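You operate a simulated robot arm through the tools that you are given. There is no shell and no other tool. Be economical: measure what you need, move in short steps, check, and stop when the job is done.

You run a simulated two-armed robot. Do the job below in one go: nothing can be reset, and whatever is moved stays where it is left.

JOB
Weave rows 3, 4 and 5 of the loom's pattern card.
Fine: for each row set the spool wheel, flip the orange lever, push the shuttle through and beat the row in.

The check looks at the end state, three seconds after you hand in, the way a careful person would. Anything else that was tipped, shoved, dropped, spilled or broken makes it a failure.

ROBOT AND FRAMES
Two 7-joint arms with fingered hands on one trunk, on a base that drives. Base frame: it is fixed to the floor where the robot stands at the start and does not move with it; the origin is under the middle of the robot, x ahead of it, y to its left, z up. Lengths are in m, angles in rad, forces in N, time in s.
The left shoulder is at the start at [0.06, 0.138, 0.922], the right one opposite. With the tool pointing down near the work surface each hand reaches from about 0.34 to 0.92 m from the robot's upright axis, wherever it stands, measured 20 degrees to its own side. Places, roughly: beater [0.6, -0.1, 1]; brown knob [0.7, -0.5, 1]; grey knob [0.7, -0.3, 1]; left blue knob [0.7, 0.2, 0.9]; orange lever [0.7, -0.2, 1.2]; purple knob [0.7, -0.3, 1]; shuttle [0.5, -0.1, 1]; spool wheel [0.5, -0.2, 0.9]; teal knob [0.7, -0.4, 1]; white lever [0.6, -0.5, 1]. Payload 4 kg a hand.
Tool frame (each hand has its own): the origin (TCP) lies between the finger pads and is the grasp point; the fingertips stand 0.036 m ahead of it; z points along the fingers, y is the line along which they close. The gripper opens to 0.12 m. The gripper's body begins 0.042 m behind the TCP. The gripper is a hand of 5 fingers: y runs from the thumb to the fingers, the wrist lies at [-0.015, -0.109, -0.2] in the tool frame, and closing takes about 1.5 s.
Orientation is that of the tool frame in the base frame, as [roll, pitch, yaw] about the fixed x, y, z axes, in that order (R = Rz(yaw) Ry(pitch) Rx(roll)). With the fingers straight down and the wrist toward the robot, the tool's x, y and z point along [0, 1, 0], [1, 0, 0] and [0, 0, -1] of the base frame.

CONTROLS
- The arms move only by the tool arm_command. It takes "left_targets", "right_targets" or both (then of equal length, played together; a hand with none holds still); each is a list of rows, each an object of numbers (a shift or turn left out is 0, a gripper value left out holds the last): "dx", "dy", "dz": the shift along the base's x, y, z in units of 40 mm (1.0 is 40 mm); "ax", "ay", "az": the turn, a rotation vector about the base's x, y, z in units of 8 degrees (1.0 is 8 degrees). In form: [{"dx": .., "dy": .., "dz": .., "ax": .., "ay": .., "az": ..}, ...]. A call has 1 to 20 rows; each row shifts and turns the commanded pose from where the row before left it. "left_grip" and "right_grip" are, for a hand that has rows, the finger opening in m, from 0 to 0.12, set as the call begins (left out, the last holds). A call with a number of a shift or a turn outside -1 to 1 is refused whole. A row lasts 0.2 s, in which the tool goes at most 0.05 m and 0.15 rad; a call with a longer step from one row to the next is refused whole, and so is a gripper value outside its range. Where a pose cannot be reached the arm comes as near as it can. A force on the tool above 60 N (or 10 N above the force at the start of the call, whichever is more), or a blocked arm, ends the call early, and 0.2 s more pass. Each finger travels about 0.153 m/s and halts on what it meets, pressing with about 32 N; the grip force reading is that of the motor and also rises with nothing between the fingers. The clock runs only during rows and for 0.2 s after the last one: add rows that do not move to give the fingers time. It gives the time, the measured TCP pose, the force on the tool (base axes), the opening and the grip force at its end, in the units of the frame above (readings bear some noise), with the torque about the TCP (base axes, N m) and any sound that the robot's microphone picked up.
- Cameras (640 x 400 px; columns grow to the right, rows downward): "scene" is now at [0.0657, -0.0127, 1.552]; the picture's right is [-0.16, -0.99, 0.00], its down [-0.60, 0.10, -0.80] and it looks along [0.79, -0.13, -0.61] (base axes); focal length 228 px, centre (320, 200). "left" rides on the left gripper at [-0.069, -0.079, -0.131] in its tool frame; the picture's right is [-0.78, -0.29, 0.55], its down [0.55, -0.73, 0.40] and it looks along [0.29, 0.61, 0.74] (tool axes); focal length 222 px, centre (320, 200). "right" rides on the right gripper at [0.069, -0.079, -0.131] in its tool frame; the picture's right is [-0.78, 0.29, -0.55], its down [-0.55, -0.73, 0.40] and it looks along [-0.29, 0.61, 0.74] (tool axes); focal length 222 px, centre (320, 200). There is no depth. A picture from a camera that has moved, and an enlarged one, comes with that camera's place and axes in the base frame and with its lens. The place of the scene camera against the robot may be out by one fixed shift of up to 0.018 m in any direction.
- get_image(camera): a new picture of that camera. It takes no simulated time.
- move_column(by): slides the trunk up (or, below 0, down) by that many m; the arms and the scene camera ride with it, the base frame stays. It gives what a move gives, with no picture.
- roll_base(legs): drives the robot by 1 to 6 legs, each [ahead, left, turn to the left] in m, m and rad, along the robot's own axes; the way and the turn of a leg run together, so that a leg with both is an arc; at most 1.5 m and 3.142 rad a leg. The arms and the cameras ride along, it lands a little off, and it stops where it bumps. It gives what a move gives.
- curl_fingers(index, middle, ring, little, thumb_bend, thumb_turn, hand): sets how far each is bent, from 0 (flat) to 1 (curled in); at 0.3 the hand is open as for a grip, at 0.7 the pads meet at the TCP. One left out holds its place. A second passes; each finger stops where it meets its share of the squeeze, and holds until it gets a number again. A gripper value or a shape takes the hand back. It gives what a move gives, with no picture; readings hold the bend of each and the force on index, middle, ring, little, thumb and palm. thumb_turn goes from beside the hand (0) to across from the fingers (1), as for a grip.
- hand_shape(shape, hand): the hand has 5 fingers and takes this shape, open, in about a second: jaw (thumb against the fingers, like two jaws); tri (thumb and two fingers); tip (a fingertip pinch); poke (one finger out to press); point (the index stretched); flat (the hand flat); cup (the hand cupped); fist (a fist). The gripper value then closes the fingers along that shape, each until it touches; the sizes above hold for jaw. It gives what a move gives, with no picture.
- turn_head(pan, tilt): turns the head with the scene camera to pan (to the left, within 1.501 rad either way) and tilt (down, from -0.506 to 1.204), counted from straight ahead of the robot. It gives what a move gives.
- inspect(camera, box): a new picture of the part [left, top, right, bottom] of that camera's present view, enlarged. It takes no simulated time.
- sign_off(): hands the job in; it is judged then, once.

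Go step by step. Nothing tells you exact positions but the pictures and the camera data: compare them with the known pose of the tool, close in by small moves and look again before you grip or let go. The budget is 120 turns and 92 pictures, counting those below and the enlarged ones. Unless the task says otherwise, let go and move clear before handing in, and close with one line.

The tools are called after "Emit:" by a JSON object that holds its "op" and its "data". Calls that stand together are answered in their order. arm_command: Moves the arms, as the interface text tells. Its arguments: {"type":"object","properties":{"left_targets":{"type":"array","items":{"type":"object","properties":{"dx":{"type":"number"},"dy":{"type":"number"},"dz":{"type":"number"},"ax":{"type":"number"},"ay":{"type":"number"},"az":{"type":"number"}}}},"left_grip":{"type":"number"},"right_targets":{"type":"array","items":{"type":"object","properties":{"dx":{"type":"number"},"dy":{"type":"number"},"dz":{"type":"number"},"ax":{"type":"number"},"ay":{"type":"number"},"az":{"type":"number"}}}},"right_grip":{"type":"number"}},"required":[]} The other tools are called the same way: move_column (by) slides the trunk up or down; hand_shape (shape, hand) gives the hand a shape; curl_fingers (index, middle, ring, little, thumb_bend, thumb_turn, hand) moves the fingers one by one; roll_base (legs) drives the base; turn_head (pan, tilt) turns the head that bears the scene camera; get_image (camera) takes a picture; inspect (camera, box) takes an enlarged picture of a part of a camera's view; sign_off () hands the job in.

At the start:

```text
time: 0.0
left_position: [0.4795, 0.0912, 1.4027]
left_tcp_rot: [3.14, 0.002, 1.572]
left_ft_force: [0.5, 0.7, 0.0]
left_moment: [-0.02, -0.01, 0.01]
left_opening: 0.1197
left_finger_force: 0.0
left_shape: jaw
left_bend: [0.3, 0.3, 0.3, 0.3, 0.3, 0.97]
left_finger forces: [0.0, 0.0, 0.0, 0.1, 0.0, 0.1]
right_position: [0.3889, -0.2958, 1.4254]
right_tcp_rot: [3.141, 0.0, 1.57]
right_ft_force: [1.0, 0.5, 0.3]
right_moment: [-0.03, 0.01, 0.02]
right_opening: 0.1198
right_finger_force: 0.0
right_shape: jaw
right_bend: [0.3, 0.3, 0.3, 0.3, 0.3, 0.97]
right_finger forces: [0.0, 0.0, 0.0, 0.0, 0.1, 0.0]
trunk travel left (down, up): [-0.5, 0.09]
robot x, y, heading: [-0.0028, 0.0002, -0.001]
head pan, tilt: [-0.161, 0.651]
```

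scene: 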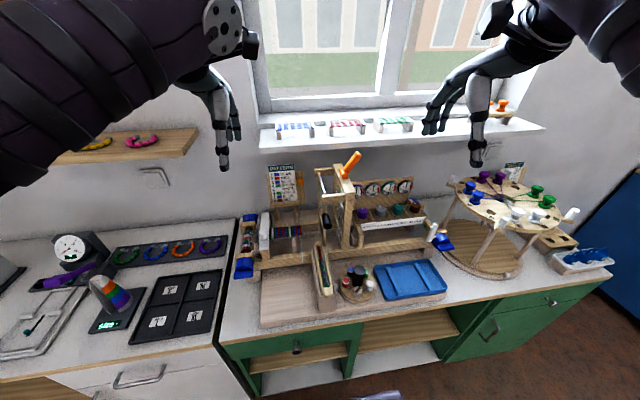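
right: 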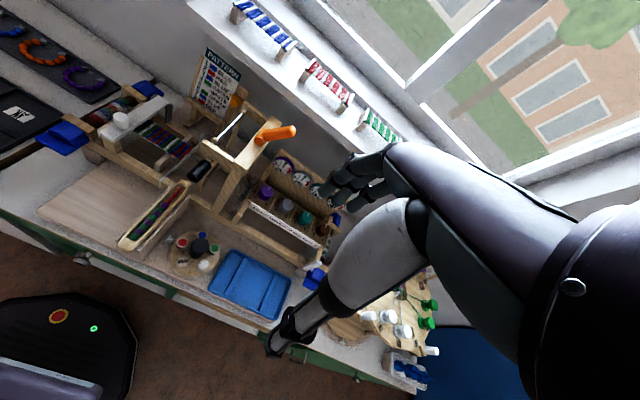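
left: 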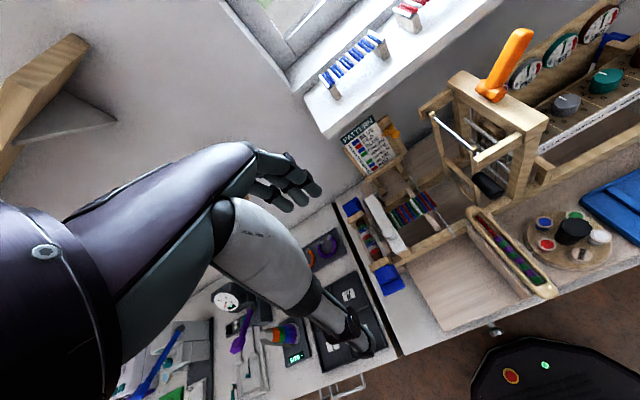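

I see the loom ahead with pattern card, beater, shuttle tray, spool wheel and levers. First I enlarge the card and the loom.

Emit:
{"op": "inspect", "data": {"camera": "scene", "box": [255, 155, 315, 205]}}

Emit:
{"op": "inspect", "data": {"camera": "left", "box": [330, 105, 430, 185]}}

Emit:
{"op": "inspect", "data": {"camera": "scene", "box": [225, 150, 465, 330]}}

```text
8.00 times, centred on (285, 180) of scene
camera zoom: at [0.0657, -0.0127, 1.552], right [-0.16, -0.99, 0.0], down [-0.6, 0.1, -0.8], along [0.79, -0.13, -0.61], focal length 1828 px, centre (600, 360)
```

zoom: 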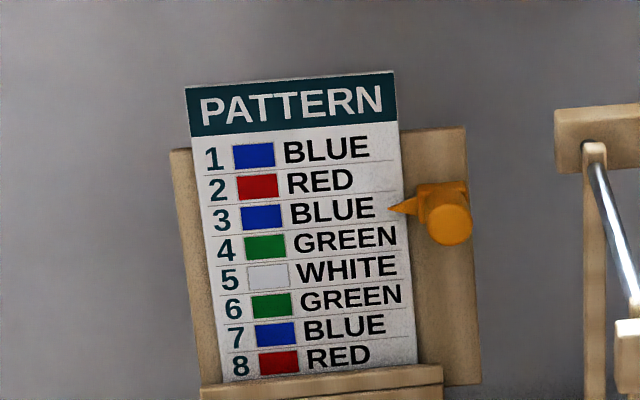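

```text
5.00 times, centred on (380, 145) of left
camera zoom: at [0.4003, 0.0197, 1.5334], right [-0.29, -0.78, -0.55], down [-0.73, 0.55, -0.4], along [0.61, 0.29, -0.74], focal length 1111 px, centre (20, 475)
```

zoom: 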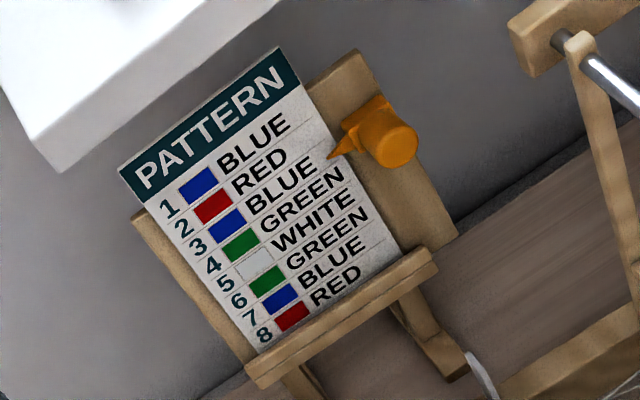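

```text
2.22 times, centred on (345, 240) of scene
camera zoom: at [0.0657, -0.0127, 1.552], right [-0.16, -0.99, 0.0], down [-0.6, 0.1, -0.8], along [0.79, -0.13, -0.61], focal length 508 px, centre (264, 111)
```

zoom: 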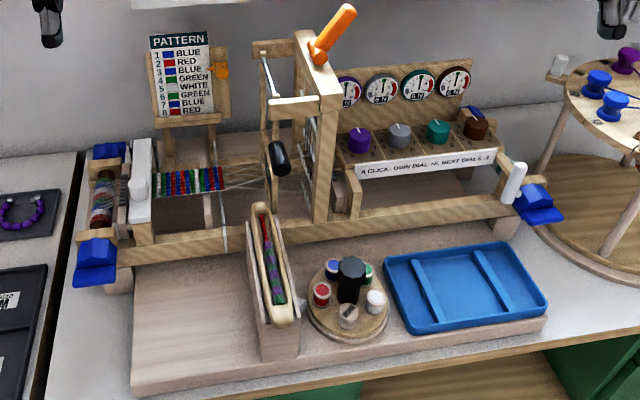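

Emit:
{"op": "inspect", "data": {"camera": "scene", "box": [340, 170, 440, 250]}}

Emit:
{"op": "inspect", "data": {"camera": "scene", "box": [300, 230, 400, 310]}}

Emit:
{"op": "inspect", "data": {"camera": "scene", "box": [230, 205, 350, 300]}}

Emit:
{"op": "inspect", "data": {"camera": "left", "box": [340, 20, 640, 310]}}

```text
5.00 times, centred on (390, 210) of scene
camera zoom: at [0.0657, -0.0127, 1.552], right [-0.16, -0.99, 0.0], down [-0.6, 0.1, -0.8], along [0.79, -0.13, -0.61], focal length 1142 px, centre (-30, 150)
```

zoom: 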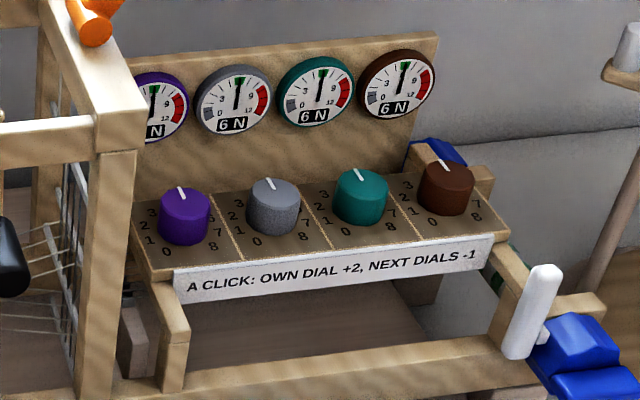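

```text
5.00 times, centred on (350, 270) of scene
camera zoom: at [0.0657, -0.0127, 1.552], right [-0.16, -0.99, 0.0], down [-0.6, 0.1, -0.8], along [0.79, -0.13, -0.61], focal length 1142 px, centre (170, -150)
```

zoom: 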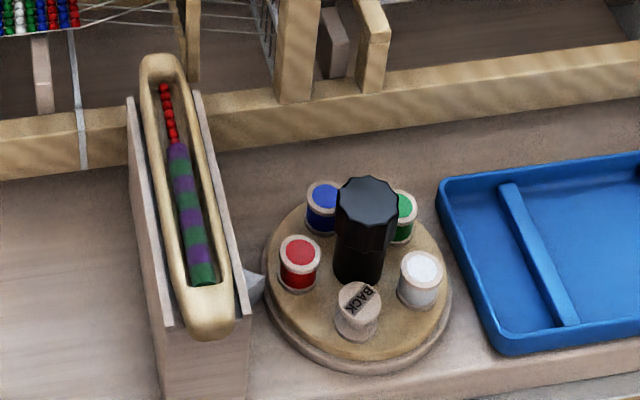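

```text
4.21 times, centred on (290, 252) of scene
camera zoom: at [0.0657, -0.0127, 1.552], right [-0.16, -0.99, 0.0], down [-0.6, 0.1, -0.8], along [0.79, -0.13, -0.61], focal length 962 px, centre (446, -21)
```

zoom: 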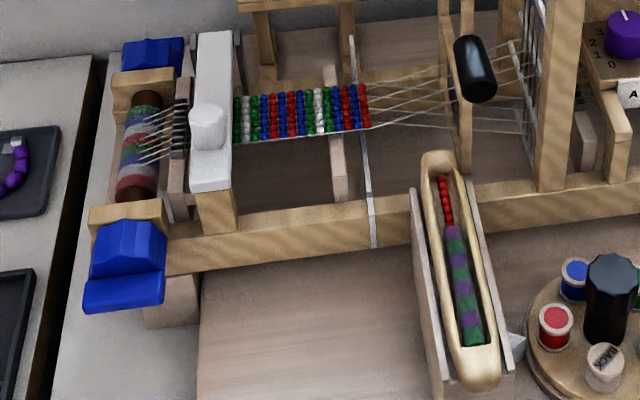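

```text
1.38 times, centred on (490, 165) of left
camera zoom: at [0.4003, 0.0197, 1.5334], right [-0.29, -0.78, -0.55], down [-0.73, 0.55, -0.4], along [0.61, 0.29, -0.74], focal length 306 px, centre (86, 248)
```

zoom: 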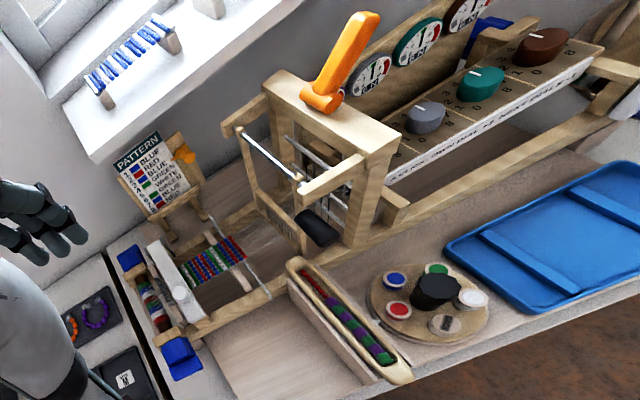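

The card asks blue, green, white; red now faces the wheel's pointer, and the lever leans to −y. I move the right hand over the loom to look at the shed, with the left hand out of the way.

Emit:
{"op": "arm_command", "data": {"left_targets": [{"dy": 0.8}, {"dy": 0.8}, {"dy": 0.8}, {"dy": 0.8}, {"dy": 0.8}, {"dy": 0.4}, {}, {}], "right_targets": [{"dx": 0.28, "dy": 0.74, "dz": -0.7}, {"dx": 0.28, "dy": 0.74, "dz": -0.7}, {"dx": 0.28, "dy": 0.74, "dz": -0.7}, {"dx": 0.28, "dy": 0.74, "dz": -0.7}, {"dx": 0.28, "dy": 0.74, "dz": -0.7}, {"dx": 0.28, "dy": 0.74, "dz": -0.7}, {"dx": 0.28, "dy": 0.74, "dz": -0.7}, {"dx": 0.28, "dy": 0.74, "dz": -0.7}]}}

Emit:
{"op": "get_image", "data": {"camera": "right"}}

Emit:
{"op": "get_image", "data": {"camera": "left"}}

```text
time: 1.8
left_position: [0.4802, 0.2659, 1.4013]
left_tcp_rot: [3.141, 0.001, 1.57]
left_ft_force: [0.7, -0.1, 0.1]
left_moment: [0.0, -0.01, 0.02]
left_opening: 0.1198
left_finger_force: 0.0
left_shape: jaw
left_bend: [0.3, 0.3, 0.3, 0.3, 0.3, 0.97]
left_finger forces: [0.0, 0.0, 0.0, 0.0, 0.1, 0.0]
right_position: [0.4787, -0.0573, 1.1999]
right_tcp_rot: [-3.141, 0.001, 1.571]
right_ft_force: [0.2, 0.0, -0.3]
right_moment: [-0.02, 0.03, -0.02]
right_opening: 0.1197
right_finger_force: 0.0
right_shape: jaw
right_bend: [0.3, 0.3, 0.3, 0.3, 0.3, 0.97]
right_finger forces: [0.1, 0.0, 0.0, 0.1, 0.1, 0.1]
trunk travel left (down, up): [-0.5, 0.09]
robot x, y, heading: [0.0027, 0.0024, 0.003]
head pan, tilt: [-0.161, 0.651]
```

```text
81 pictures are left
camera right: at [0.4002, 0.0132, 1.3319], right [0.29, -0.79, 0.55], down [-0.74, -0.55, -0.4], along [0.61, -0.29, -0.74], focal length 222 px, centre (320, 200)
```

right: 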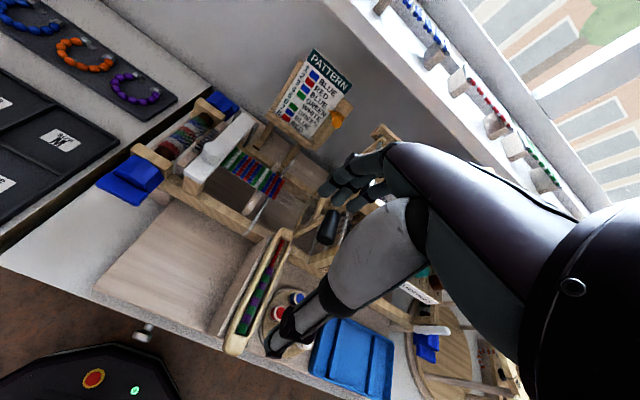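

```text
80 pictures are left
camera left: at [0.4013, 0.1962, 1.5326], right [-0.29, -0.79, -0.55], down [-0.74, 0.55, -0.4], along [0.61, 0.29, -0.74], focal length 222 px, centre (320, 200)
```

left: 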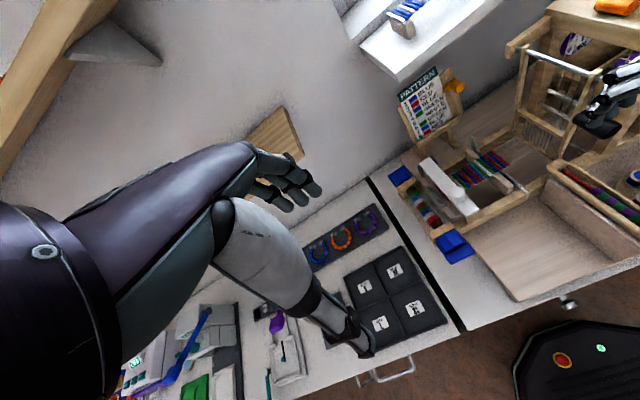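

Emit:
{"op": "inspect", "data": {"camera": "left", "box": [480, 60, 640, 230]}}

Emit:
{"op": "inspect", "data": {"camera": "right", "box": [150, 80, 350, 230]}}

```text
2.35 times, centred on (560, 145) of left
camera zoom: at [0.4013, 0.1962, 1.5326], right [-0.29, -0.79, -0.55], down [-0.74, 0.55, -0.4], along [0.61, 0.29, -0.74], focal length 523 px, centre (-245, 329)
```

zoom: 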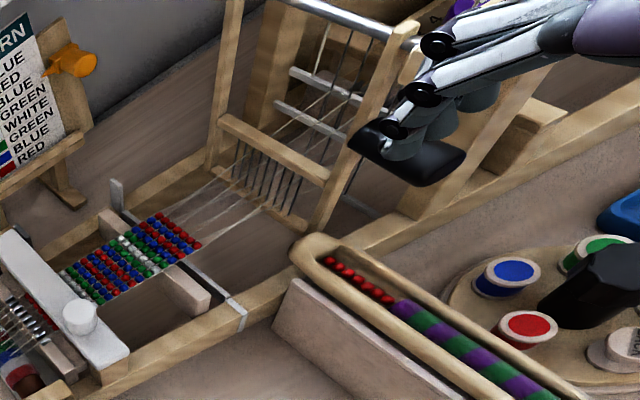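

```text
2.67 times, centred on (250, 155) of right
camera zoom: at [0.4002, 0.0132, 1.3319], right [0.29, -0.79, 0.55], down [-0.74, -0.55, -0.4], along [0.61, -0.29, -0.74], focal length 592 px, centre (507, 320)
```

zoom: 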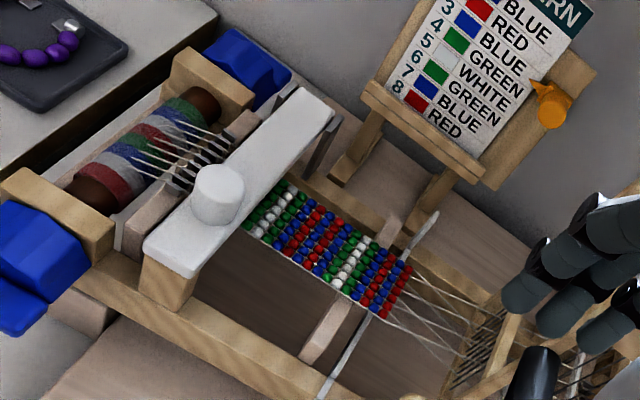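

Emit:
{"op": "arm_command", "data": {"right_targets": [{"dx": -0.46, "dy": -0.68, "dz": -0.43}, {"dx": -0.46, "dy": -0.68, "dz": -0.43}, {"dx": -0.46, "dy": -0.68, "dz": -0.43}, {"dx": -0.46, "dy": -0.68, "dz": -0.43}, {"dx": -0.46, "dy": -0.68, "dz": -0.43}, {"dx": -0.46, "dy": -0.68, "dz": -0.43}, {"dx": -0.46, "dy": -0.68, "dz": -0.43}, {}]}}

Emit:
{"op": "get_image", "data": {"camera": "right"}}

Emit:
{"op": "get_image", "data": {"camera": "scene"}}

```text
time: 3.6
left_position: [0.4798, 0.2668, 1.4019]
left_tcp_rot: [3.142, 0.002, 1.57]
left_ft_force: [0.2, 0.6, -0.3]
left_moment: [0.03, 0.0, 0.01]
left_opening: 0.1198
left_finger_force: 0.0
left_shape: jaw
left_bend: [0.3, 0.3, 0.3, 0.3, 0.3, 0.97]
left_finger forces: [0.1, 0.0, 0.1, 0.0, 0.0, 0.0]
right_position: [0.3492, -0.2476, 1.0805]
right_tcp_rot: [-3.14, 0.001, 1.571]
right_ft_force: [0.3, 0.0, -0.3]
right_moment: [0.07, 0.01, 0.03]
right_opening: 0.1198
right_finger_force: 0.1
right_shape: jaw
right_bend: [0.3, 0.3, 0.3, 0.3, 0.3, 0.97]
right_finger forces: [0.0, 0.0, 0.0, 0.0, 0.0, 0.1]
trunk travel left (down, up): [-0.5, 0.09]
robot x, y, heading: [0.0016, -0.0035, 0.001]
head pan, tilt: [-0.161, 0.651]
```

```text
77 pictures are left
camera right: at [0.2706, -0.178, 1.212], right [0.29, -0.78, 0.55], down [-0.73, -0.55, -0.4], along [0.61, -0.29, -0.74], focal length 222 px, centre (320, 200)
```

right: 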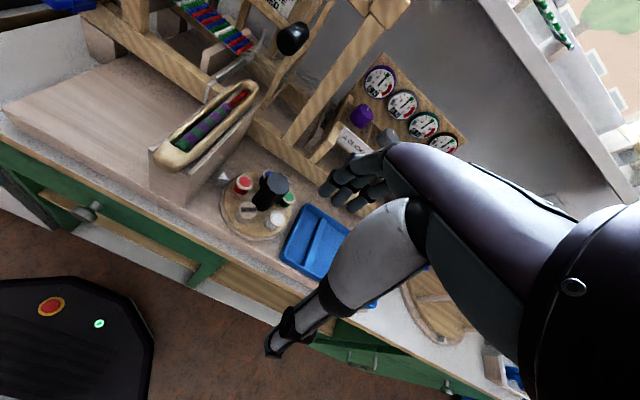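

```text
76 pictures are left
camera scene: at [0.0656, -0.0122, 1.552], right [-0.16, -0.99, 0.0], down [-0.6, 0.1, -0.8], along [0.79, -0.13, -0.61], focal length 228 px, centre (320, 200)
```

scene: 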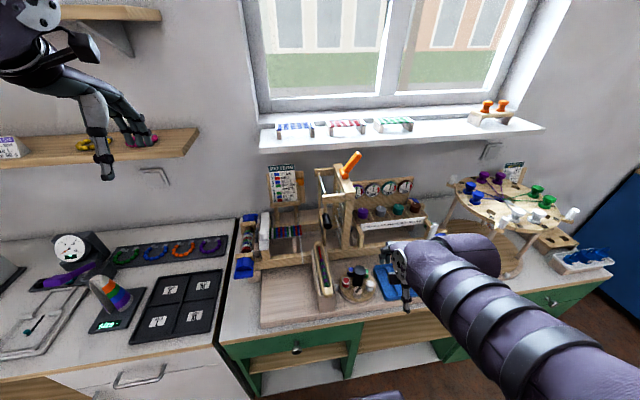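

Emit:
{"op": "inspect", "data": {"camera": "right", "box": [130, 60, 330, 250]}}

```text
2.11 times, centred on (230, 155) of right
camera zoom: at [0.2706, -0.178, 1.212], right [0.29, -0.78, 0.55], down [-0.73, -0.55, -0.4], along [0.61, -0.29, -0.74], focal length 468 px, centre (510, 295)
```

zoom: 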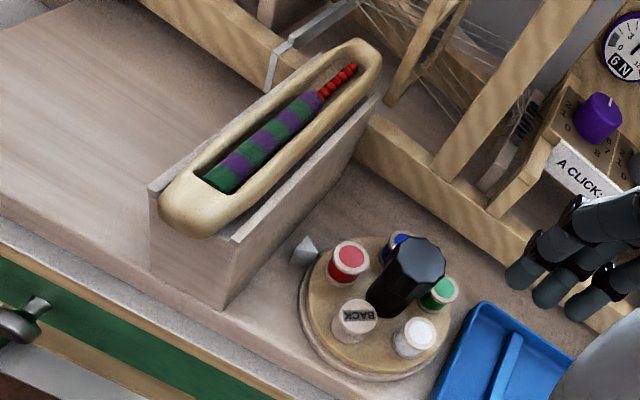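

The knob top is near [0.477, −0.211, 0.928], spool tops near 0.885. I go above the knob with the hand turned −45°, so it can turn the wheel counter-clockwise.

Emit:
{"op": "arm_command", "data": {"right_targets": [{"dx": 0.53, "dy": 0.15, "dz": -0.25, "az": -0.94}, {"dx": 0.53, "dy": 0.15, "dz": -0.25, "az": -0.94}, {"dx": 0.53, "dy": 0.15, "dz": -0.25, "az": -0.94}, {"dx": 0.53, "dy": 0.15, "dz": -0.25, "az": -0.94}, {"dx": 0.53, "dy": 0.15, "dz": -0.25, "az": -0.94}, {"dx": 0.53, "dy": 0.15, "dz": -0.25, "az": -0.94}, {}, {}]}}

Emit:
{"op": "get_image", "data": {"camera": "right"}}

Emit:
{"op": "inspect", "data": {"camera": "scene", "box": [270, 200, 450, 320]}}

```text
time: 5.4
left_position: [0.4806, 0.2662, 1.4007]
left_tcp_rot: [-3.142, -0.001, 1.57]
left_ft_force: [0.7, 0.3, -0.8]
left_moment: [-0.01, 0.01, 0.03]
left_opening: 0.1197
left_finger_force: 0.1
left_shape: jaw
left_bend: [0.3, 0.3, 0.3, 0.3, 0.3, 0.97]
left_finger forces: [0.1, 0.1, 0.0, 0.1, 0.0, 0.0]
right_position: [0.4773, -0.2122, 1.0198]
right_tcp_rot: [-3.141, 0.0, 0.782]
right_ft_force: [0.3, -0.1, 0.2]
right_moment: [-0.03, -0.01, -0.05]
right_opening: 0.1195
right_finger_force: 0.0
right_shape: jaw
right_bend: [0.3, 0.3, 0.3, 0.3, 0.3, 0.97]
right_finger forces: [0.1, 0.0, 0.0, 0.0, 0.1, 0.1]
trunk travel left (down, up): [-0.5, 0.09]
robot x, y, heading: [0.0001, 0.0009, 0.006]
head pan, tilt: [-0.161, 0.651]
```

```text
74 pictures are left
camera right: at [0.4718, -0.1068, 1.1521], right [-0.35, -0.76, 0.55], down [-0.91, 0.13, -0.4], along [0.23, -0.64, -0.74], focal length 222 px, centre (320, 200)
```

right: 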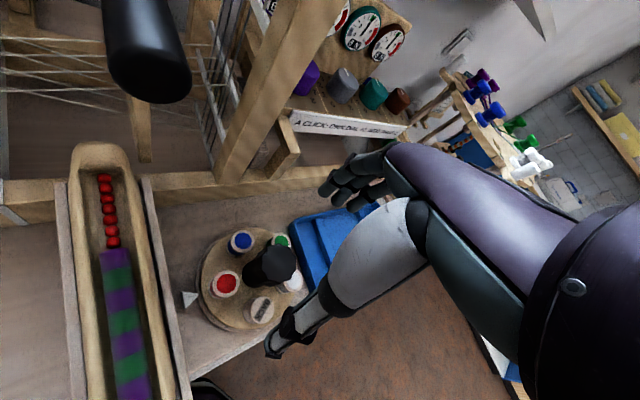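

```text
3.33 times, centred on (360, 260) of scene
camera zoom: at [0.066, -0.0125, 1.552], right [-0.16, -0.99, 0.0], down [-0.6, 0.1, -0.8], along [0.79, -0.13, -0.61], focal length 762 px, centre (187, 0)
```

zoom: 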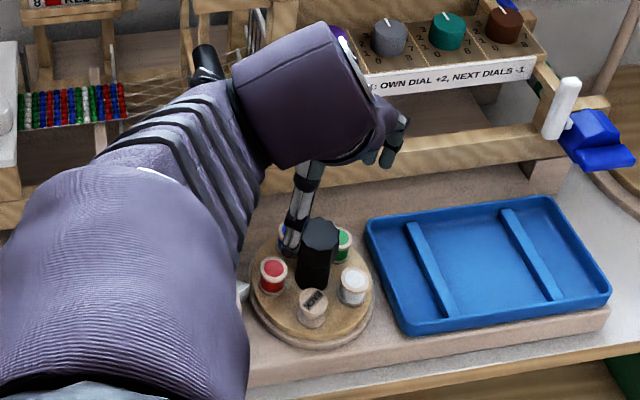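

Emit:
{"op": "arm_command", "data": {"right_targets": [{"dz": -0.55}, {"dz": -0.55}, {"dz": -0.55}, {"dz": -0.55}, {}]}}

Emit:
{"op": "arm_command", "data": {"right_targets": [{}, {}, {}, {}, {}, {}], "right_grip": 0.02}}

Emit:
{"op": "get_image", "data": {"camera": "right"}}

```text
time: 6.6
left_position: [0.4793, 0.2649, 1.4015]
left_tcp_rot: [-3.141, 0.001, 1.57]
left_ft_force: [0.2, 0.4, -0.1]
left_moment: [0.02, 0.0, 0.04]
left_opening: 0.1197
left_finger_force: 0.1
left_shape: jaw
left_bend: [0.3, 0.3, 0.3, 0.3, 0.3, 0.97]
left_finger forces: [0.0, 0.0, 0.1, 0.0, 0.1, 0.1]
right_position: [0.4771, -0.2122, 0.932]
right_tcp_rot: [3.141, 0.001, 0.784]
right_ft_force: [0.1, -0.1, 0.5]
right_moment: [-0.01, -0.04, 0.0]
right_opening: 0.1201
right_finger_force: 0.0
right_shape: jaw
right_bend: [0.3, 0.3, 0.3, 0.3, 0.3, 0.97]
right_finger forces: [0.0, 0.1, 0.0, 0.0, 0.1, 0.1]
trunk travel left (down, up): [-0.5, 0.09]
robot x, y, heading: [-0.0039, 0.0037, -0.001]
head pan, tilt: [-0.161, 0.651]
```

```text
time: 8.0
left_position: [0.4794, 0.2645, 1.4005]
left_tcp_rot: [-3.141, -0.001, 1.571]
left_ft_force: [0.7, 0.2, -0.4]
left_moment: [0.04, 0.03, 0.03]
left_opening: 0.1198
left_finger_force: 0.0
left_shape: jaw
left_bend: [0.3, 0.3, 0.3, 0.3, 0.3, 0.97]
left_finger forces: [0.1, 0.0, 0.0, 0.1, 0.0, 0.0]
right_position: [0.4758, -0.2133, 0.9318]
right_tcp_rot: [-3.139, 0.004, 0.782]
right_ft_force: [-5.4, 4.1, -17.7]
right_moment: [0.14, 0.18, -0.01]
right_opening: 0.0286
right_finger_force: 31.8
right_shape: jaw
right_bend: [0.53, 0.58, 0.62, 0.71, 0.69, 1.0]
right_finger forces: [16.5, 7.6, 0.1, 0.0, 30.9, 0.0]
trunk travel left (down, up): [-0.5, 0.09]
robot x, y, heading: [-0.0023, 0.0027, -0.004]
head pan, tilt: [-0.161, 0.651]
```

```text
72 pictures are left
camera right: at [0.4703, -0.1069, 1.0631], right [-0.35, -0.76, 0.55], down [-0.91, 0.13, -0.4], along [0.23, -0.64, -0.74], focal length 222 px, centre (320, 200)
```

right: 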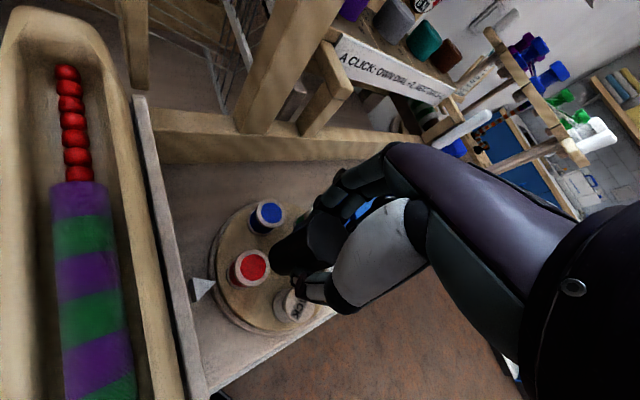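

The knob is held by thumb, index and middle. I turn it +72° to bring blue to the pointer.

Emit:
{"op": "arm_command", "data": {"right_targets": [{"az": 1}, {"az": 1}, {"az": 1}, {"az": 1}, {"az": 1}, {"az": 1}, {"az": 1}, {"az": 1}, {"az": 1}, {}]}}

Emit:
{"op": "get_image", "data": {"camera": "right"}}

Emit:
{"op": "inspect", "data": {"camera": "scene", "box": [270, 200, 450, 320]}}

```text
time: 10.2
left_position: [0.4809, 0.2646, 1.4029]
left_tcp_rot: [-3.141, 0.0, 1.57]
left_ft_force: [-0.4, -0.3, 0.5]
left_moment: [-0.01, 0.02, -0.03]
left_opening: 0.1196
left_finger_force: 0.0
left_shape: jaw
left_bend: [0.3, 0.3, 0.3, 0.3, 0.3, 0.97]
left_finger forces: [0.1, 0.1, 0.1, 0.0, 0.1, 0.0]
right_position: [0.479, -0.2163, 0.9327]
right_tcp_rot: [3.14, 0.004, 1.999]
right_ft_force: [-8.4, -3.5, -27.8]
right_moment: [-0.18, 0.39, 0.02]
right_opening: 0.0271
right_finger_force: 31.8
right_shape: jaw
right_bend: [0.54, 0.58, 0.62, 0.71, 0.69, 1.0]
right_finger forces: [18.6, 8.7, 0.1, 0.1, 33.2, 0.0]
right hand out of reach, approached as far as the arm can: row 9
trunk travel left (down, up): [-0.5, 0.09]
robot x, y, heading: [-0.004, 0.0036, -0.002]
head pan, tilt: [-0.161, 0.651]
```

```text
71 pictures are left
camera right: at [0.3777, -0.1841, 1.0633], right [0.59, -0.59, 0.55], down [-0.44, -0.81, -0.4], along [0.68, -0.01, -0.73], focal length 222 px, centre (320, 200)
```

right: 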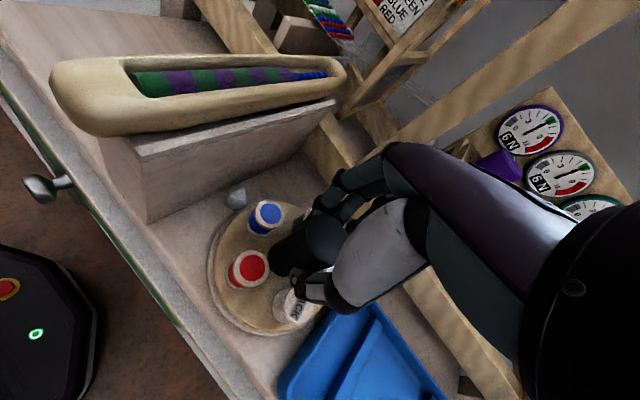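

```text
3.33 times, centred on (360, 260) of scene
camera zoom: at [0.0665, -0.0136, 1.5518], right [-0.16, -0.99, 0.0], down [-0.6, 0.1, -0.8], along [0.79, -0.13, -0.61], focal length 762 px, centre (187, 0)
```

zoom: 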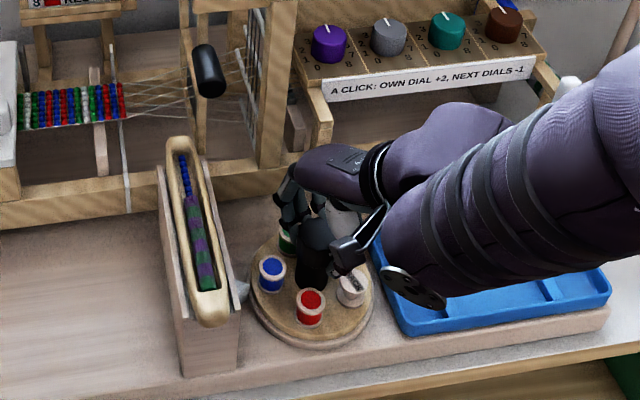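

Blue beads now show in the shuttle. I release, rise, and go to the −y side of the orange lever.

Emit:
{"op": "arm_command", "data": {"right_targets": [{}, {}, {}, {}, {}, {"dz": 0.7}, {"dz": 1, "az": -0.38}, {"dz": 1, "az": -0.38}, {"dz": 1, "az": -0.38}, {"dz": 1, "az": -0.38}, {"dz": 1, "az": -0.38}, {"dz": 1, "az": -0.38}, {"dz": 1, "az": -0.38}, {"dz": 0.5, "az": -0.4}, {}], "right_grip": 0.12}}

Emit:
{"op": "arm_command", "data": {"right_targets": [{"dx": 0.7, "dy": -0.6}, {"dx": 0.7, "dy": -0.6}, {"dx": 0.7, "dy": -0.6}, {"dx": 0.7, "dy": -0.6}, {"dx": 0.7, "dy": -0.6}, {}], "right_grip": 0.0}}

Emit:
{"op": "get_image", "data": {"camera": "scene"}}

Emit:
{"op": "get_image", "data": {"camera": "right"}}

```text
time: 13.4
left_position: [0.48, 0.2647, 1.4018]
left_tcp_rot: [-3.141, 0.0, 1.57]
left_ft_force: [-0.5, 1.1, 0.2]
left_moment: [0.0, 0.01, -0.02]
left_opening: 0.1198
left_finger_force: 0.1
left_shape: jaw
left_bend: [0.3, 0.3, 0.3, 0.3, 0.3, 0.97]
left_finger forces: [0.0, 0.0, 0.0, 0.0, 0.1, 0.0]
right_position: [0.4805, -0.215, 1.2619]
right_tcp_rot: [-3.141, -0.001, 1.613]
right_ft_force: [-0.5, -0.4, -0.3]
right_moment: [0.02, 0.02, 0.0]
right_opening: 0.1196
right_finger_force: 0.0
right_shape: jaw
right_bend: [0.3, 0.3, 0.3, 0.3, 0.3, 0.97]
right_finger forces: [0.1, 0.0, 0.0, 0.0, 0.1, 0.0]
trunk travel left (down, up): [-0.5, 0.09]
robot x, y, heading: [-0.0052, 0.0011, 0.001]
head pan, tilt: [-0.161, 0.651]
```

```text
time: 14.8
left_position: [0.479, 0.2655, 1.4015]
left_tcp_rot: [3.139, 0.0, 1.57]
left_ft_force: [0.0, 0.1, -0.6]
left_moment: [0.02, 0.01, 0.0]
left_opening: 0.1195
left_finger_force: 0.0
left_shape: jaw
left_bend: [0.3, 0.3, 0.3, 0.3, 0.3, 0.97]
left_finger forces: [0.1, 0.0, 0.0, 0.0, 0.0, 0.0]
right_position: [0.6195, -0.3337, 1.2614]
right_tcp_rot: [3.141, 0.0, 1.611]
right_ft_force: [-0.2, 0.1, 0.9]
right_moment: [0.0, -0.01, 0.0]
right_opening: 0.0001
right_finger_force: 32.3
right_shape: jaw
right_bend: [0.7, 0.7, 0.7, 0.66, 0.7, 1.0]
right_finger forces: [0.0, 0.0, 0.0, 0.0, 0.0, 0.1]
trunk travel left (down, up): [-0.5, 0.09]
robot x, y, heading: [0.0021, -0.001, -0.001]
head pan, tilt: [-0.161, 0.651]
```

```text
69 pictures are left
camera scene: at [0.065, -0.0121, 1.5521], right [-0.16, -0.99, 0.0], down [-0.6, 0.1, -0.8], along [0.79, -0.13, -0.61], focal length 228 px, centre (320, 200)
```

scene: 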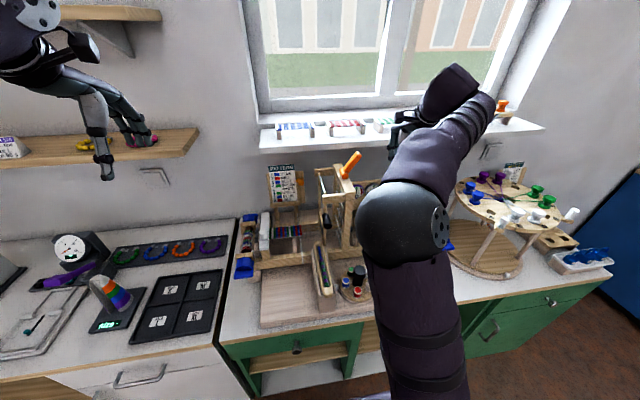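

```text
68 pictures are left
camera right: at [0.5375, -0.2678, 1.3935], right [0.32, -0.77, 0.55], down [-0.71, -0.58, -0.4], along [0.62, -0.26, -0.74], focal length 222 px, centre (320, 200)
```

right: 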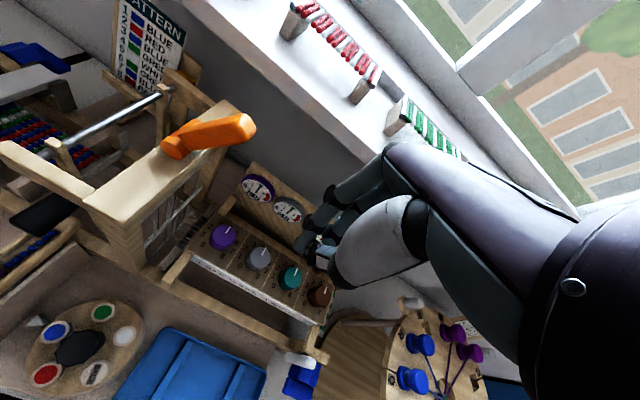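

Lever handle runs from about [0.65, −0.193, 1.19] to [0.663, −0.236, 1.258]. I push it toward +y with the closed hand.

Emit:
{"op": "arm_command", "data": {"right_targets": [{"dx": 0.9, "dz": -0.4}, {}, {"dy": 0.5}, {"dy": 0.5}, {"dy": 0.5}, {"dy": 0.5}, {"dy": 0.5}, {"dy": 0.4}, {}]}}

Emit:
{"op": "get_image", "data": {"camera": "right"}}

Emit:
{"op": "inspect", "data": {"camera": "scene", "box": [260, 120, 440, 300]}}

```text
time: 16.8
left_position: [0.4783, 0.2649, 1.4024]
left_tcp_rot: [3.141, 0.001, 1.571]
left_ft_force: [-0.9, 0.0, 0.0]
left_moment: [0.02, 0.0, -0.03]
left_opening: 0.1196
left_finger_force: 0.1
left_shape: jaw
left_bend: [0.3, 0.3, 0.3, 0.3, 0.3, 0.97]
left_finger forces: [0.0, 0.0, 0.0, 0.0, 0.1, 0.0]
right_position: [0.6278, -0.2199, 1.2586]
right_tcp_rot: [3.141, 0.0, 1.612]
right_ft_force: [-6.8, -1.9, 7.5]
right_moment: [0.08, -0.29, 0.0]
right_opening: 0.0
right_finger_force: 32.2
right_shape: jaw
right_bend: [0.7, 0.7, 0.7, 0.66, 0.7, 1.0]
right_finger forces: [7.9, 1.9, 0.0, 0.1, 0.0, 0.1]
right hand out of reach, approached as far as the arm can: row 1
trunk travel left (down, up): [-0.5, 0.09]
robot x, y, heading: [0.0006, -0.0015, 0.003]
head pan, tilt: [-0.161, 0.651]
```

```text
67 pictures are left
camera right: at [0.5456, -0.153, 1.391], right [0.32, -0.77, 0.55], down [-0.71, -0.58, -0.4], along [0.63, -0.26, -0.74], focal length 222 px, centre (320, 200)
```

right: 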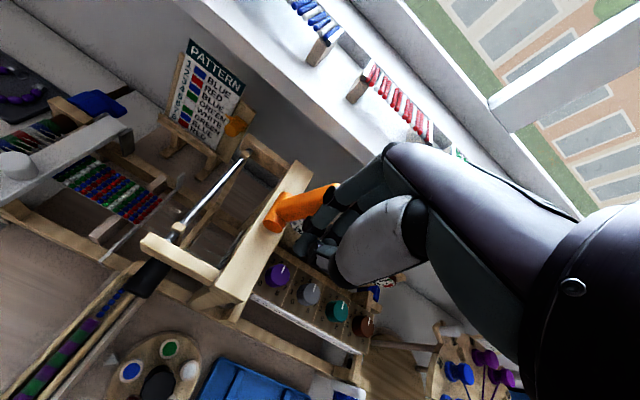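

```text
2.22 times, centred on (350, 210) of scene
camera zoom: at [0.0641, -0.0131, 1.5521], right [-0.16, -0.99, 0.0], down [-0.6, 0.1, -0.8], along [0.79, -0.13, -0.6], focal length 508 px, centre (253, 178)
```

zoom: 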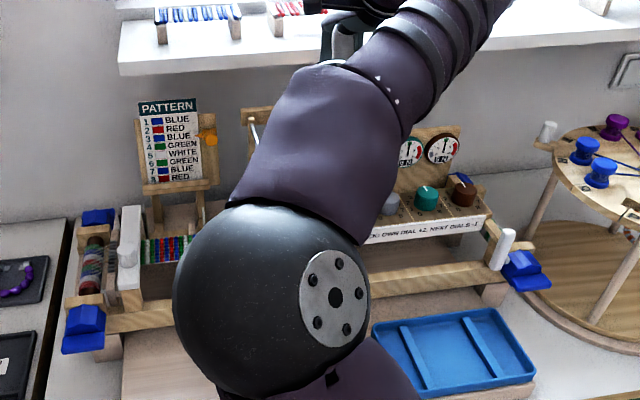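

The lever is about upright and in contact with the index. I continue pushing toward +y.

Emit:
{"op": "arm_command", "data": {"right_targets": [{"dy": 0.4}, {"dy": 0.4}, {"dy": 0.4}, {"dy": 0.4}, {}]}}

Emit:
{"op": "get_image", "data": {"camera": "right"}}

```text
time: 18.0
left_position: [0.4806, 0.2648, 1.4021]
left_tcp_rot: [3.139, -0.001, 1.571]
left_ft_force: [0.9, 0.5, -0.5]
left_moment: [-0.02, -0.02, -0.02]
left_opening: 0.1195
left_finger_force: 0.0
left_shape: jaw
left_bend: [0.3, 0.3, 0.3, 0.3, 0.3, 0.97]
left_finger forces: [0.1, 0.0, 0.0, 0.0, 0.0, 0.1]
right_position: [0.6293, -0.1563, 1.2584]
right_tcp_rot: [3.141, -0.001, 1.612]
right_ft_force: [-3.2, -5.7, 1.8]
right_moment: [-0.12, -0.01, -0.18]
right_opening: 0.0
right_finger_force: 31.7
right_shape: jaw
right_bend: [0.7, 0.7, 0.7, 0.66, 0.7, 1.0]
right_finger forces: [0.0, 6.2, 0.1, 0.0, 0.0, 0.0]
trunk travel left (down, up): [-0.5, 0.09]
robot x, y, heading: [0.0003, 0.0006, 0.002]
head pan, tilt: [-0.161, 0.651]
```

```text
65 pictures are left
camera right: at [0.5471, -0.0893, 1.3894], right [0.32, -0.77, 0.55], down [-0.71, -0.58, -0.4], along [0.62, -0.26, -0.74], focal length 222 px, centre (320, 200)
```

right: 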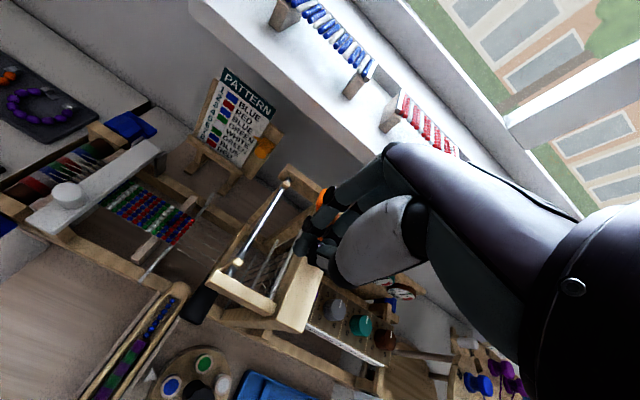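

Emit:
{"op": "arm_command", "data": {"right_targets": [{"dx": -0.8}, {"dx": -1}, {"dx": -1, "dy": -0.5}, {"dx": -0.5, "dy": -1}, {"dy": -1}, {"dy": -1}, {}]}}

Emit:
{"op": "get_image", "data": {"camera": "right"}}

Emit:
{"op": "inspect", "data": {"camera": "scene", "box": [230, 120, 440, 300]}}

```text
time: 19.6
left_position: [0.4798, 0.2678, 1.4009]
left_tcp_rot: [-3.142, 0.0, 1.57]
left_ft_force: [-0.3, -0.7, 0.1]
left_moment: [0.0, -0.02, -0.02]
left_opening: 0.1197
left_finger_force: 0.1
left_shape: jaw
left_bend: [0.3, 0.3, 0.3, 0.3, 0.3, 0.97]
left_finger forces: [0.0, 0.1, 0.0, 0.0, 0.1, 0.0]
right_position: [0.4987, -0.2943, 1.26]
right_tcp_rot: [3.141, 0.0, 1.614]
right_ft_force: [0.0, 0.4, 0.0]
right_moment: [0.0, -0.02, 0.04]
right_opening: 0.0002
right_finger_force: 32.0
right_shape: jaw
right_bend: [0.7, 0.7, 0.7, 0.66, 0.7, 1.0]
right_finger forces: [0.0, 0.0, 0.1, 0.0, 0.0, 0.0]
trunk travel left (down, up): [-0.5, 0.09]
robot x, y, heading: [0.0027, -0.0014, 0.003]
head pan, tilt: [-0.161, 0.651]
```

```text
64 pictures are left
camera right: at [0.4162, -0.2276, 1.3913], right [0.32, -0.77, 0.55], down [-0.71, -0.58, -0.4], along [0.62, -0.26, -0.74], focal length 222 px, centre (320, 200)
```

right: 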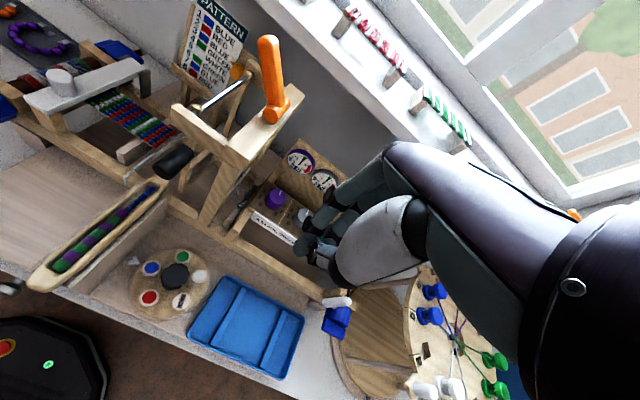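

```text
2.22 times, centred on (335, 210) of scene
camera zoom: at [0.0657, -0.0118, 1.552], right [-0.16, -0.99, 0.0], down [-0.6, 0.1, -0.8], along [0.79, -0.13, -0.61], focal length 508 px, centre (287, 178)
```

zoom: 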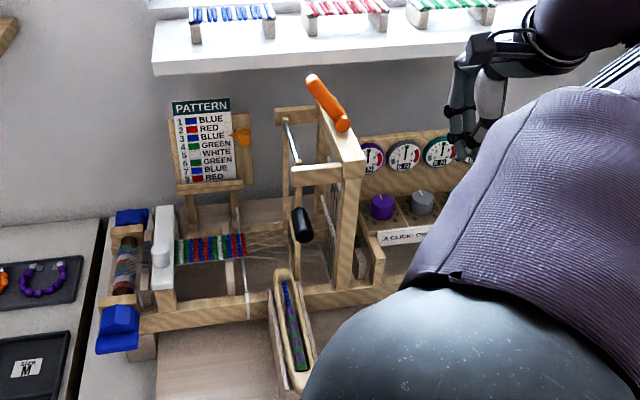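

The lever has flipped to +y. Now the left hand takes the poke shape and comes over to push the shuttle, while the right hand withdraws.

Emit:
{"op": "arm_command", "data": {"left_targets": [{"dx": -0.375, "dy": -0.766, "dz": -0.78}, {"dx": -0.375, "dy": -0.766, "dz": -0.78}, {"dx": -0.375, "dy": -0.766, "dz": -0.78}, {"dx": -0.375, "dy": -0.766, "dz": -0.78}, {"dx": -0.375, "dy": -0.766, "dz": -0.78}, {"dx": -0.375, "dy": -0.766, "dz": -0.78}, {"dx": -0.375, "dy": -0.766, "dz": -0.78}, {"dx": -0.375, "dy": -0.766, "dz": -0.78}, {}], "right_targets": [{"dx": -0.37, "dy": -0.28, "dz": -0.19}, {"dx": -0.37, "dy": -0.28, "dz": -0.19}, {"dx": -0.37, "dy": -0.28, "dz": -0.19}, {"dx": -0.37, "dy": -0.28, "dz": -0.19}, {"dx": -0.37, "dy": -0.28, "dz": -0.19}, {"dx": -0.37, "dy": -0.28, "dz": -0.19}, {"dx": -0.37, "dy": -0.28, "dz": -0.19}, {"dx": -0.37, "dy": -0.28, "dz": -0.19}, {}]}}

Emit:
{"op": "hand_shape", "data": {"hand": "left", "shape": "poke"}}

Emit:
{"op": "get_image", "data": {"camera": "scene"}}

Emit:
{"op": "get_image", "data": {"camera": "left"}}

```text
time: 21.6
left_position: [0.358, 0.0196, 1.1529]
left_tcp_rot: [-3.14, 0.0, 1.571]
left_ft_force: [-0.3, 0.2, 0.0]
left_moment: [0.0, 0.02, 0.03]
left_opening: 0.1197
left_finger_force: 0.0
left_shape: jaw
left_bend: [0.3, 0.3, 0.3, 0.3, 0.3, 0.97]
left_finger forces: [0.1, 0.1, 0.0, 0.1, 0.1, 0.1]
right_position: [0.3792, -0.3853, 1.1979]
right_tcp_rot: [3.141, 0.001, 1.611]
right_ft_force: [0.3, -0.2, 1.1]
right_moment: [-0.02, 0.0, 0.02]
right_opening: 0.0
right_finger_force: 31.9
right_shape: jaw
right_bend: [0.7, 0.7, 0.7, 0.66, 0.7, 1.0]
right_finger forces: [0.0, 0.0, 0.0, 0.0, 0.0, 0.1]
trunk travel left (down, up): [-0.5, 0.09]
robot x, y, heading: [-0.0, 0.0008, -0.002]
head pan, tilt: [-0.161, 0.651]
```

```text
time: 22.5
left_position: [0.3597, 0.0188, 1.1528]
left_tcp_rot: [3.141, 0.0, 1.571]
left_ft_force: [0.5, 0.1, -0.3]
left_moment: [-0.02, -0.01, 0.02]
left_opening: 0.0
left_finger_force: 0.1
left_shape: poke
left_bend: [0.7, 0.7, 0.99, 0.99, 1.0, 1.0]
left_finger forces: [0.0, 0.1, 0.0, 0.0, 0.1, 0.0]
right_position: [0.3788, -0.385, 1.1977]
right_tcp_rot: [-3.139, 0.001, 1.613]
right_ft_force: [-0.3, -0.7, -0.1]
right_moment: [-0.01, -0.01, -0.01]
right_opening: 0.0003
right_finger_force: 31.6
right_shape: jaw
right_bend: [0.7, 0.7, 0.7, 0.66, 0.7, 1.0]
right_finger forces: [0.0, 0.0, 0.1, 0.0, 0.0, 0.0]
trunk travel left (down, up): [-0.5, 0.09]
robot x, y, heading: [0.0006, -0.0037, 0.001]
head pan, tilt: [-0.161, 0.651]
```

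```text
62 pictures are left
camera scene: at [0.0657, -0.0128, 1.552], right [-0.16, -0.99, 0.0], down [-0.6, 0.1, -0.8], along [0.79, -0.13, -0.61], focal length 228 px, centre (320, 200)
```

scene: 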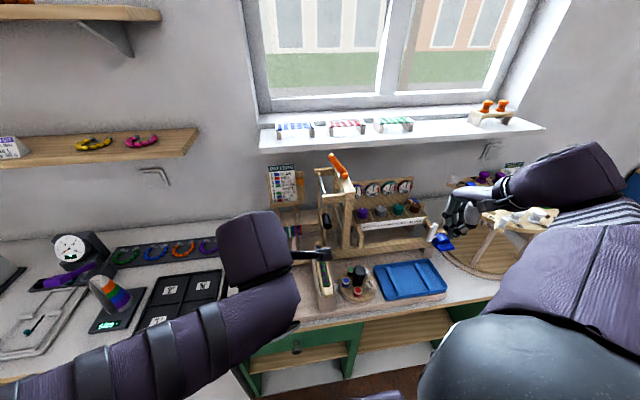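

```text
61 pictures are left
camera left: at [0.2797, -0.0507, 1.2843], right [-0.29, -0.78, -0.55], down [-0.73, 0.55, -0.4], along [0.61, 0.29, -0.74], focal length 222 px, centre (320, 200)
```

left: 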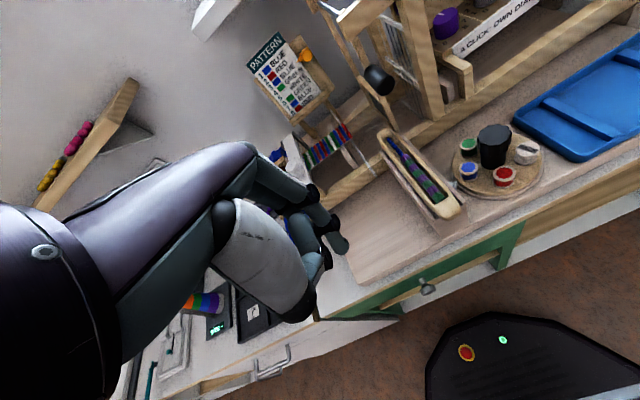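

Emit:
{"op": "curl_fingers", "data": {"hand": "left", "middle": 1.0}}

Emit:
{"op": "arm_command", "data": {"left_targets": [{"dx": -0.2, "dy": -0.7, "dz": -0.7}, {"dx": -0.2, "dy": -0.7, "dz": -0.7}, {"dy": -0.7, "dz": -0.7}, {"dy": -0.7, "dz": -0.6}, {}]}}

Emit:
{"op": "get_image", "data": {"camera": "left"}}

Emit:
{"op": "get_image", "data": {"camera": "right"}}

```text
time: 23.5
left_position: [0.3595, 0.0192, 1.1525]
left_tcp_rot: [3.141, -0.001, 1.571]
left_ft_force: [0.2, -0.4, -0.2]
left_moment: [-0.02, 0.0, 0.01]
left_opening: 0.0367
left_finger_force: 0.0
left_shape: fingers
left_bend: [0.7, 1.0, 0.99, 0.99, 1.0, 1.0]
left_finger forces: [0.1, 0.1, 0.1, 0.0, 0.0, 0.1]
right_position: [0.38, -0.3851, 1.1977]
right_tcp_rot: [-3.141, -0.001, 1.612]
right_ft_force: [0.0, -0.2, -0.2]
right_moment: [0.0, 0.01, 0.0]
right_opening: 0.0
right_finger_force: 31.6
right_shape: jaw
right_bend: [0.7, 0.7, 0.7, 0.66, 0.7, 1.0]
right_finger forces: [0.0, 0.1, 0.0, 0.0, 0.0, 0.0]
trunk travel left (down, up): [-0.5, 0.09]
robot x, y, heading: [0.0023, -0.0005, -0.002]
head pan, tilt: [-0.161, 0.651]
```

```text
time: 24.7
left_position: [0.3443, -0.0921, 1.0437]
left_tcp_rot: [3.139, -0.002, 1.571]
left_ft_force: [0.7, -0.6, 1.2]
left_moment: [0.02, -0.01, -0.03]
left_opening: 0.0366
left_finger_force: 0.0
left_shape: fingers
left_bend: [0.7, 1.0, 0.99, 0.99, 1.0, 1.0]
left_finger forces: [0.0, 0.0, 0.0, 0.0, 0.1, 0.0]
right_position: [0.3797, -0.3841, 1.1977]
right_tcp_rot: [-3.14, -0.001, 1.612]
right_ft_force: [-0.4, -0.3, -0.2]
right_moment: [-0.01, 0.02, -0.02]
right_opening: 0.0
right_finger_force: 32.4
right_shape: jaw
right_bend: [0.7, 0.7, 0.7, 0.66, 0.7, 1.0]
right_finger forces: [0.0, 0.1, 0.0, 0.0, 0.1, 0.0]
trunk travel left (down, up): [-0.5, 0.09]
robot x, y, heading: [-0.001, -0.0027, 0.0]
head pan, tilt: [-0.161, 0.651]
```

```text
60 pictures are left
camera left: at [0.2639, -0.1612, 1.1751], right [-0.29, -0.79, -0.55], down [-0.73, 0.55, -0.4], along [0.61, 0.29, -0.74], focal length 222 px, centre (320, 200)
```

left: 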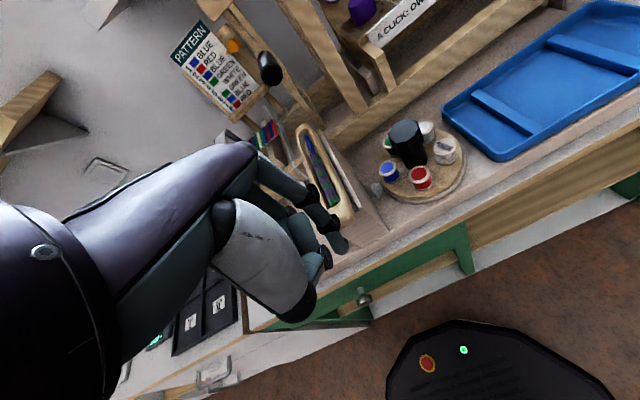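

```text
59 pictures are left
camera right: at [0.2975, -0.3178, 1.3295], right [0.32, -0.77, 0.55], down [-0.71, -0.58, -0.4], along [0.62, -0.26, -0.74], focal length 222 px, centre (320, 200)
```

right: 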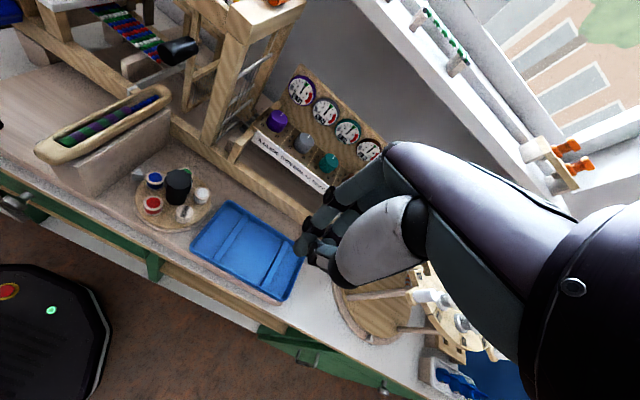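

Emit:
{"op": "inspect", "data": {"camera": "left", "box": [240, 100, 440, 270]}}

```text
2.35 times, centred on (340, 185) of left
camera zoom: at [0.2639, -0.1612, 1.1751], right [-0.29, -0.79, -0.55], down [-0.73, 0.55, -0.4], along [0.61, 0.29, -0.74], focal length 523 px, centre (273, 235)
```

zoom: 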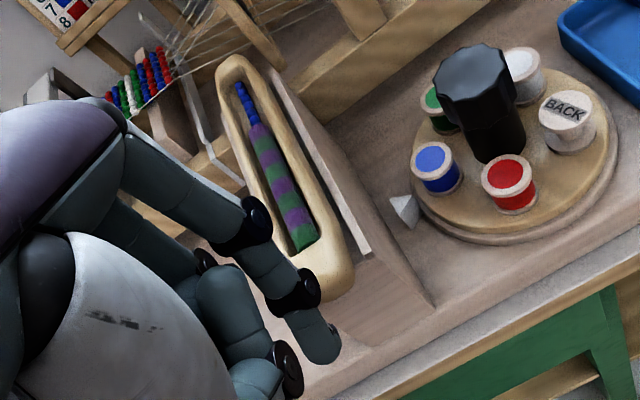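

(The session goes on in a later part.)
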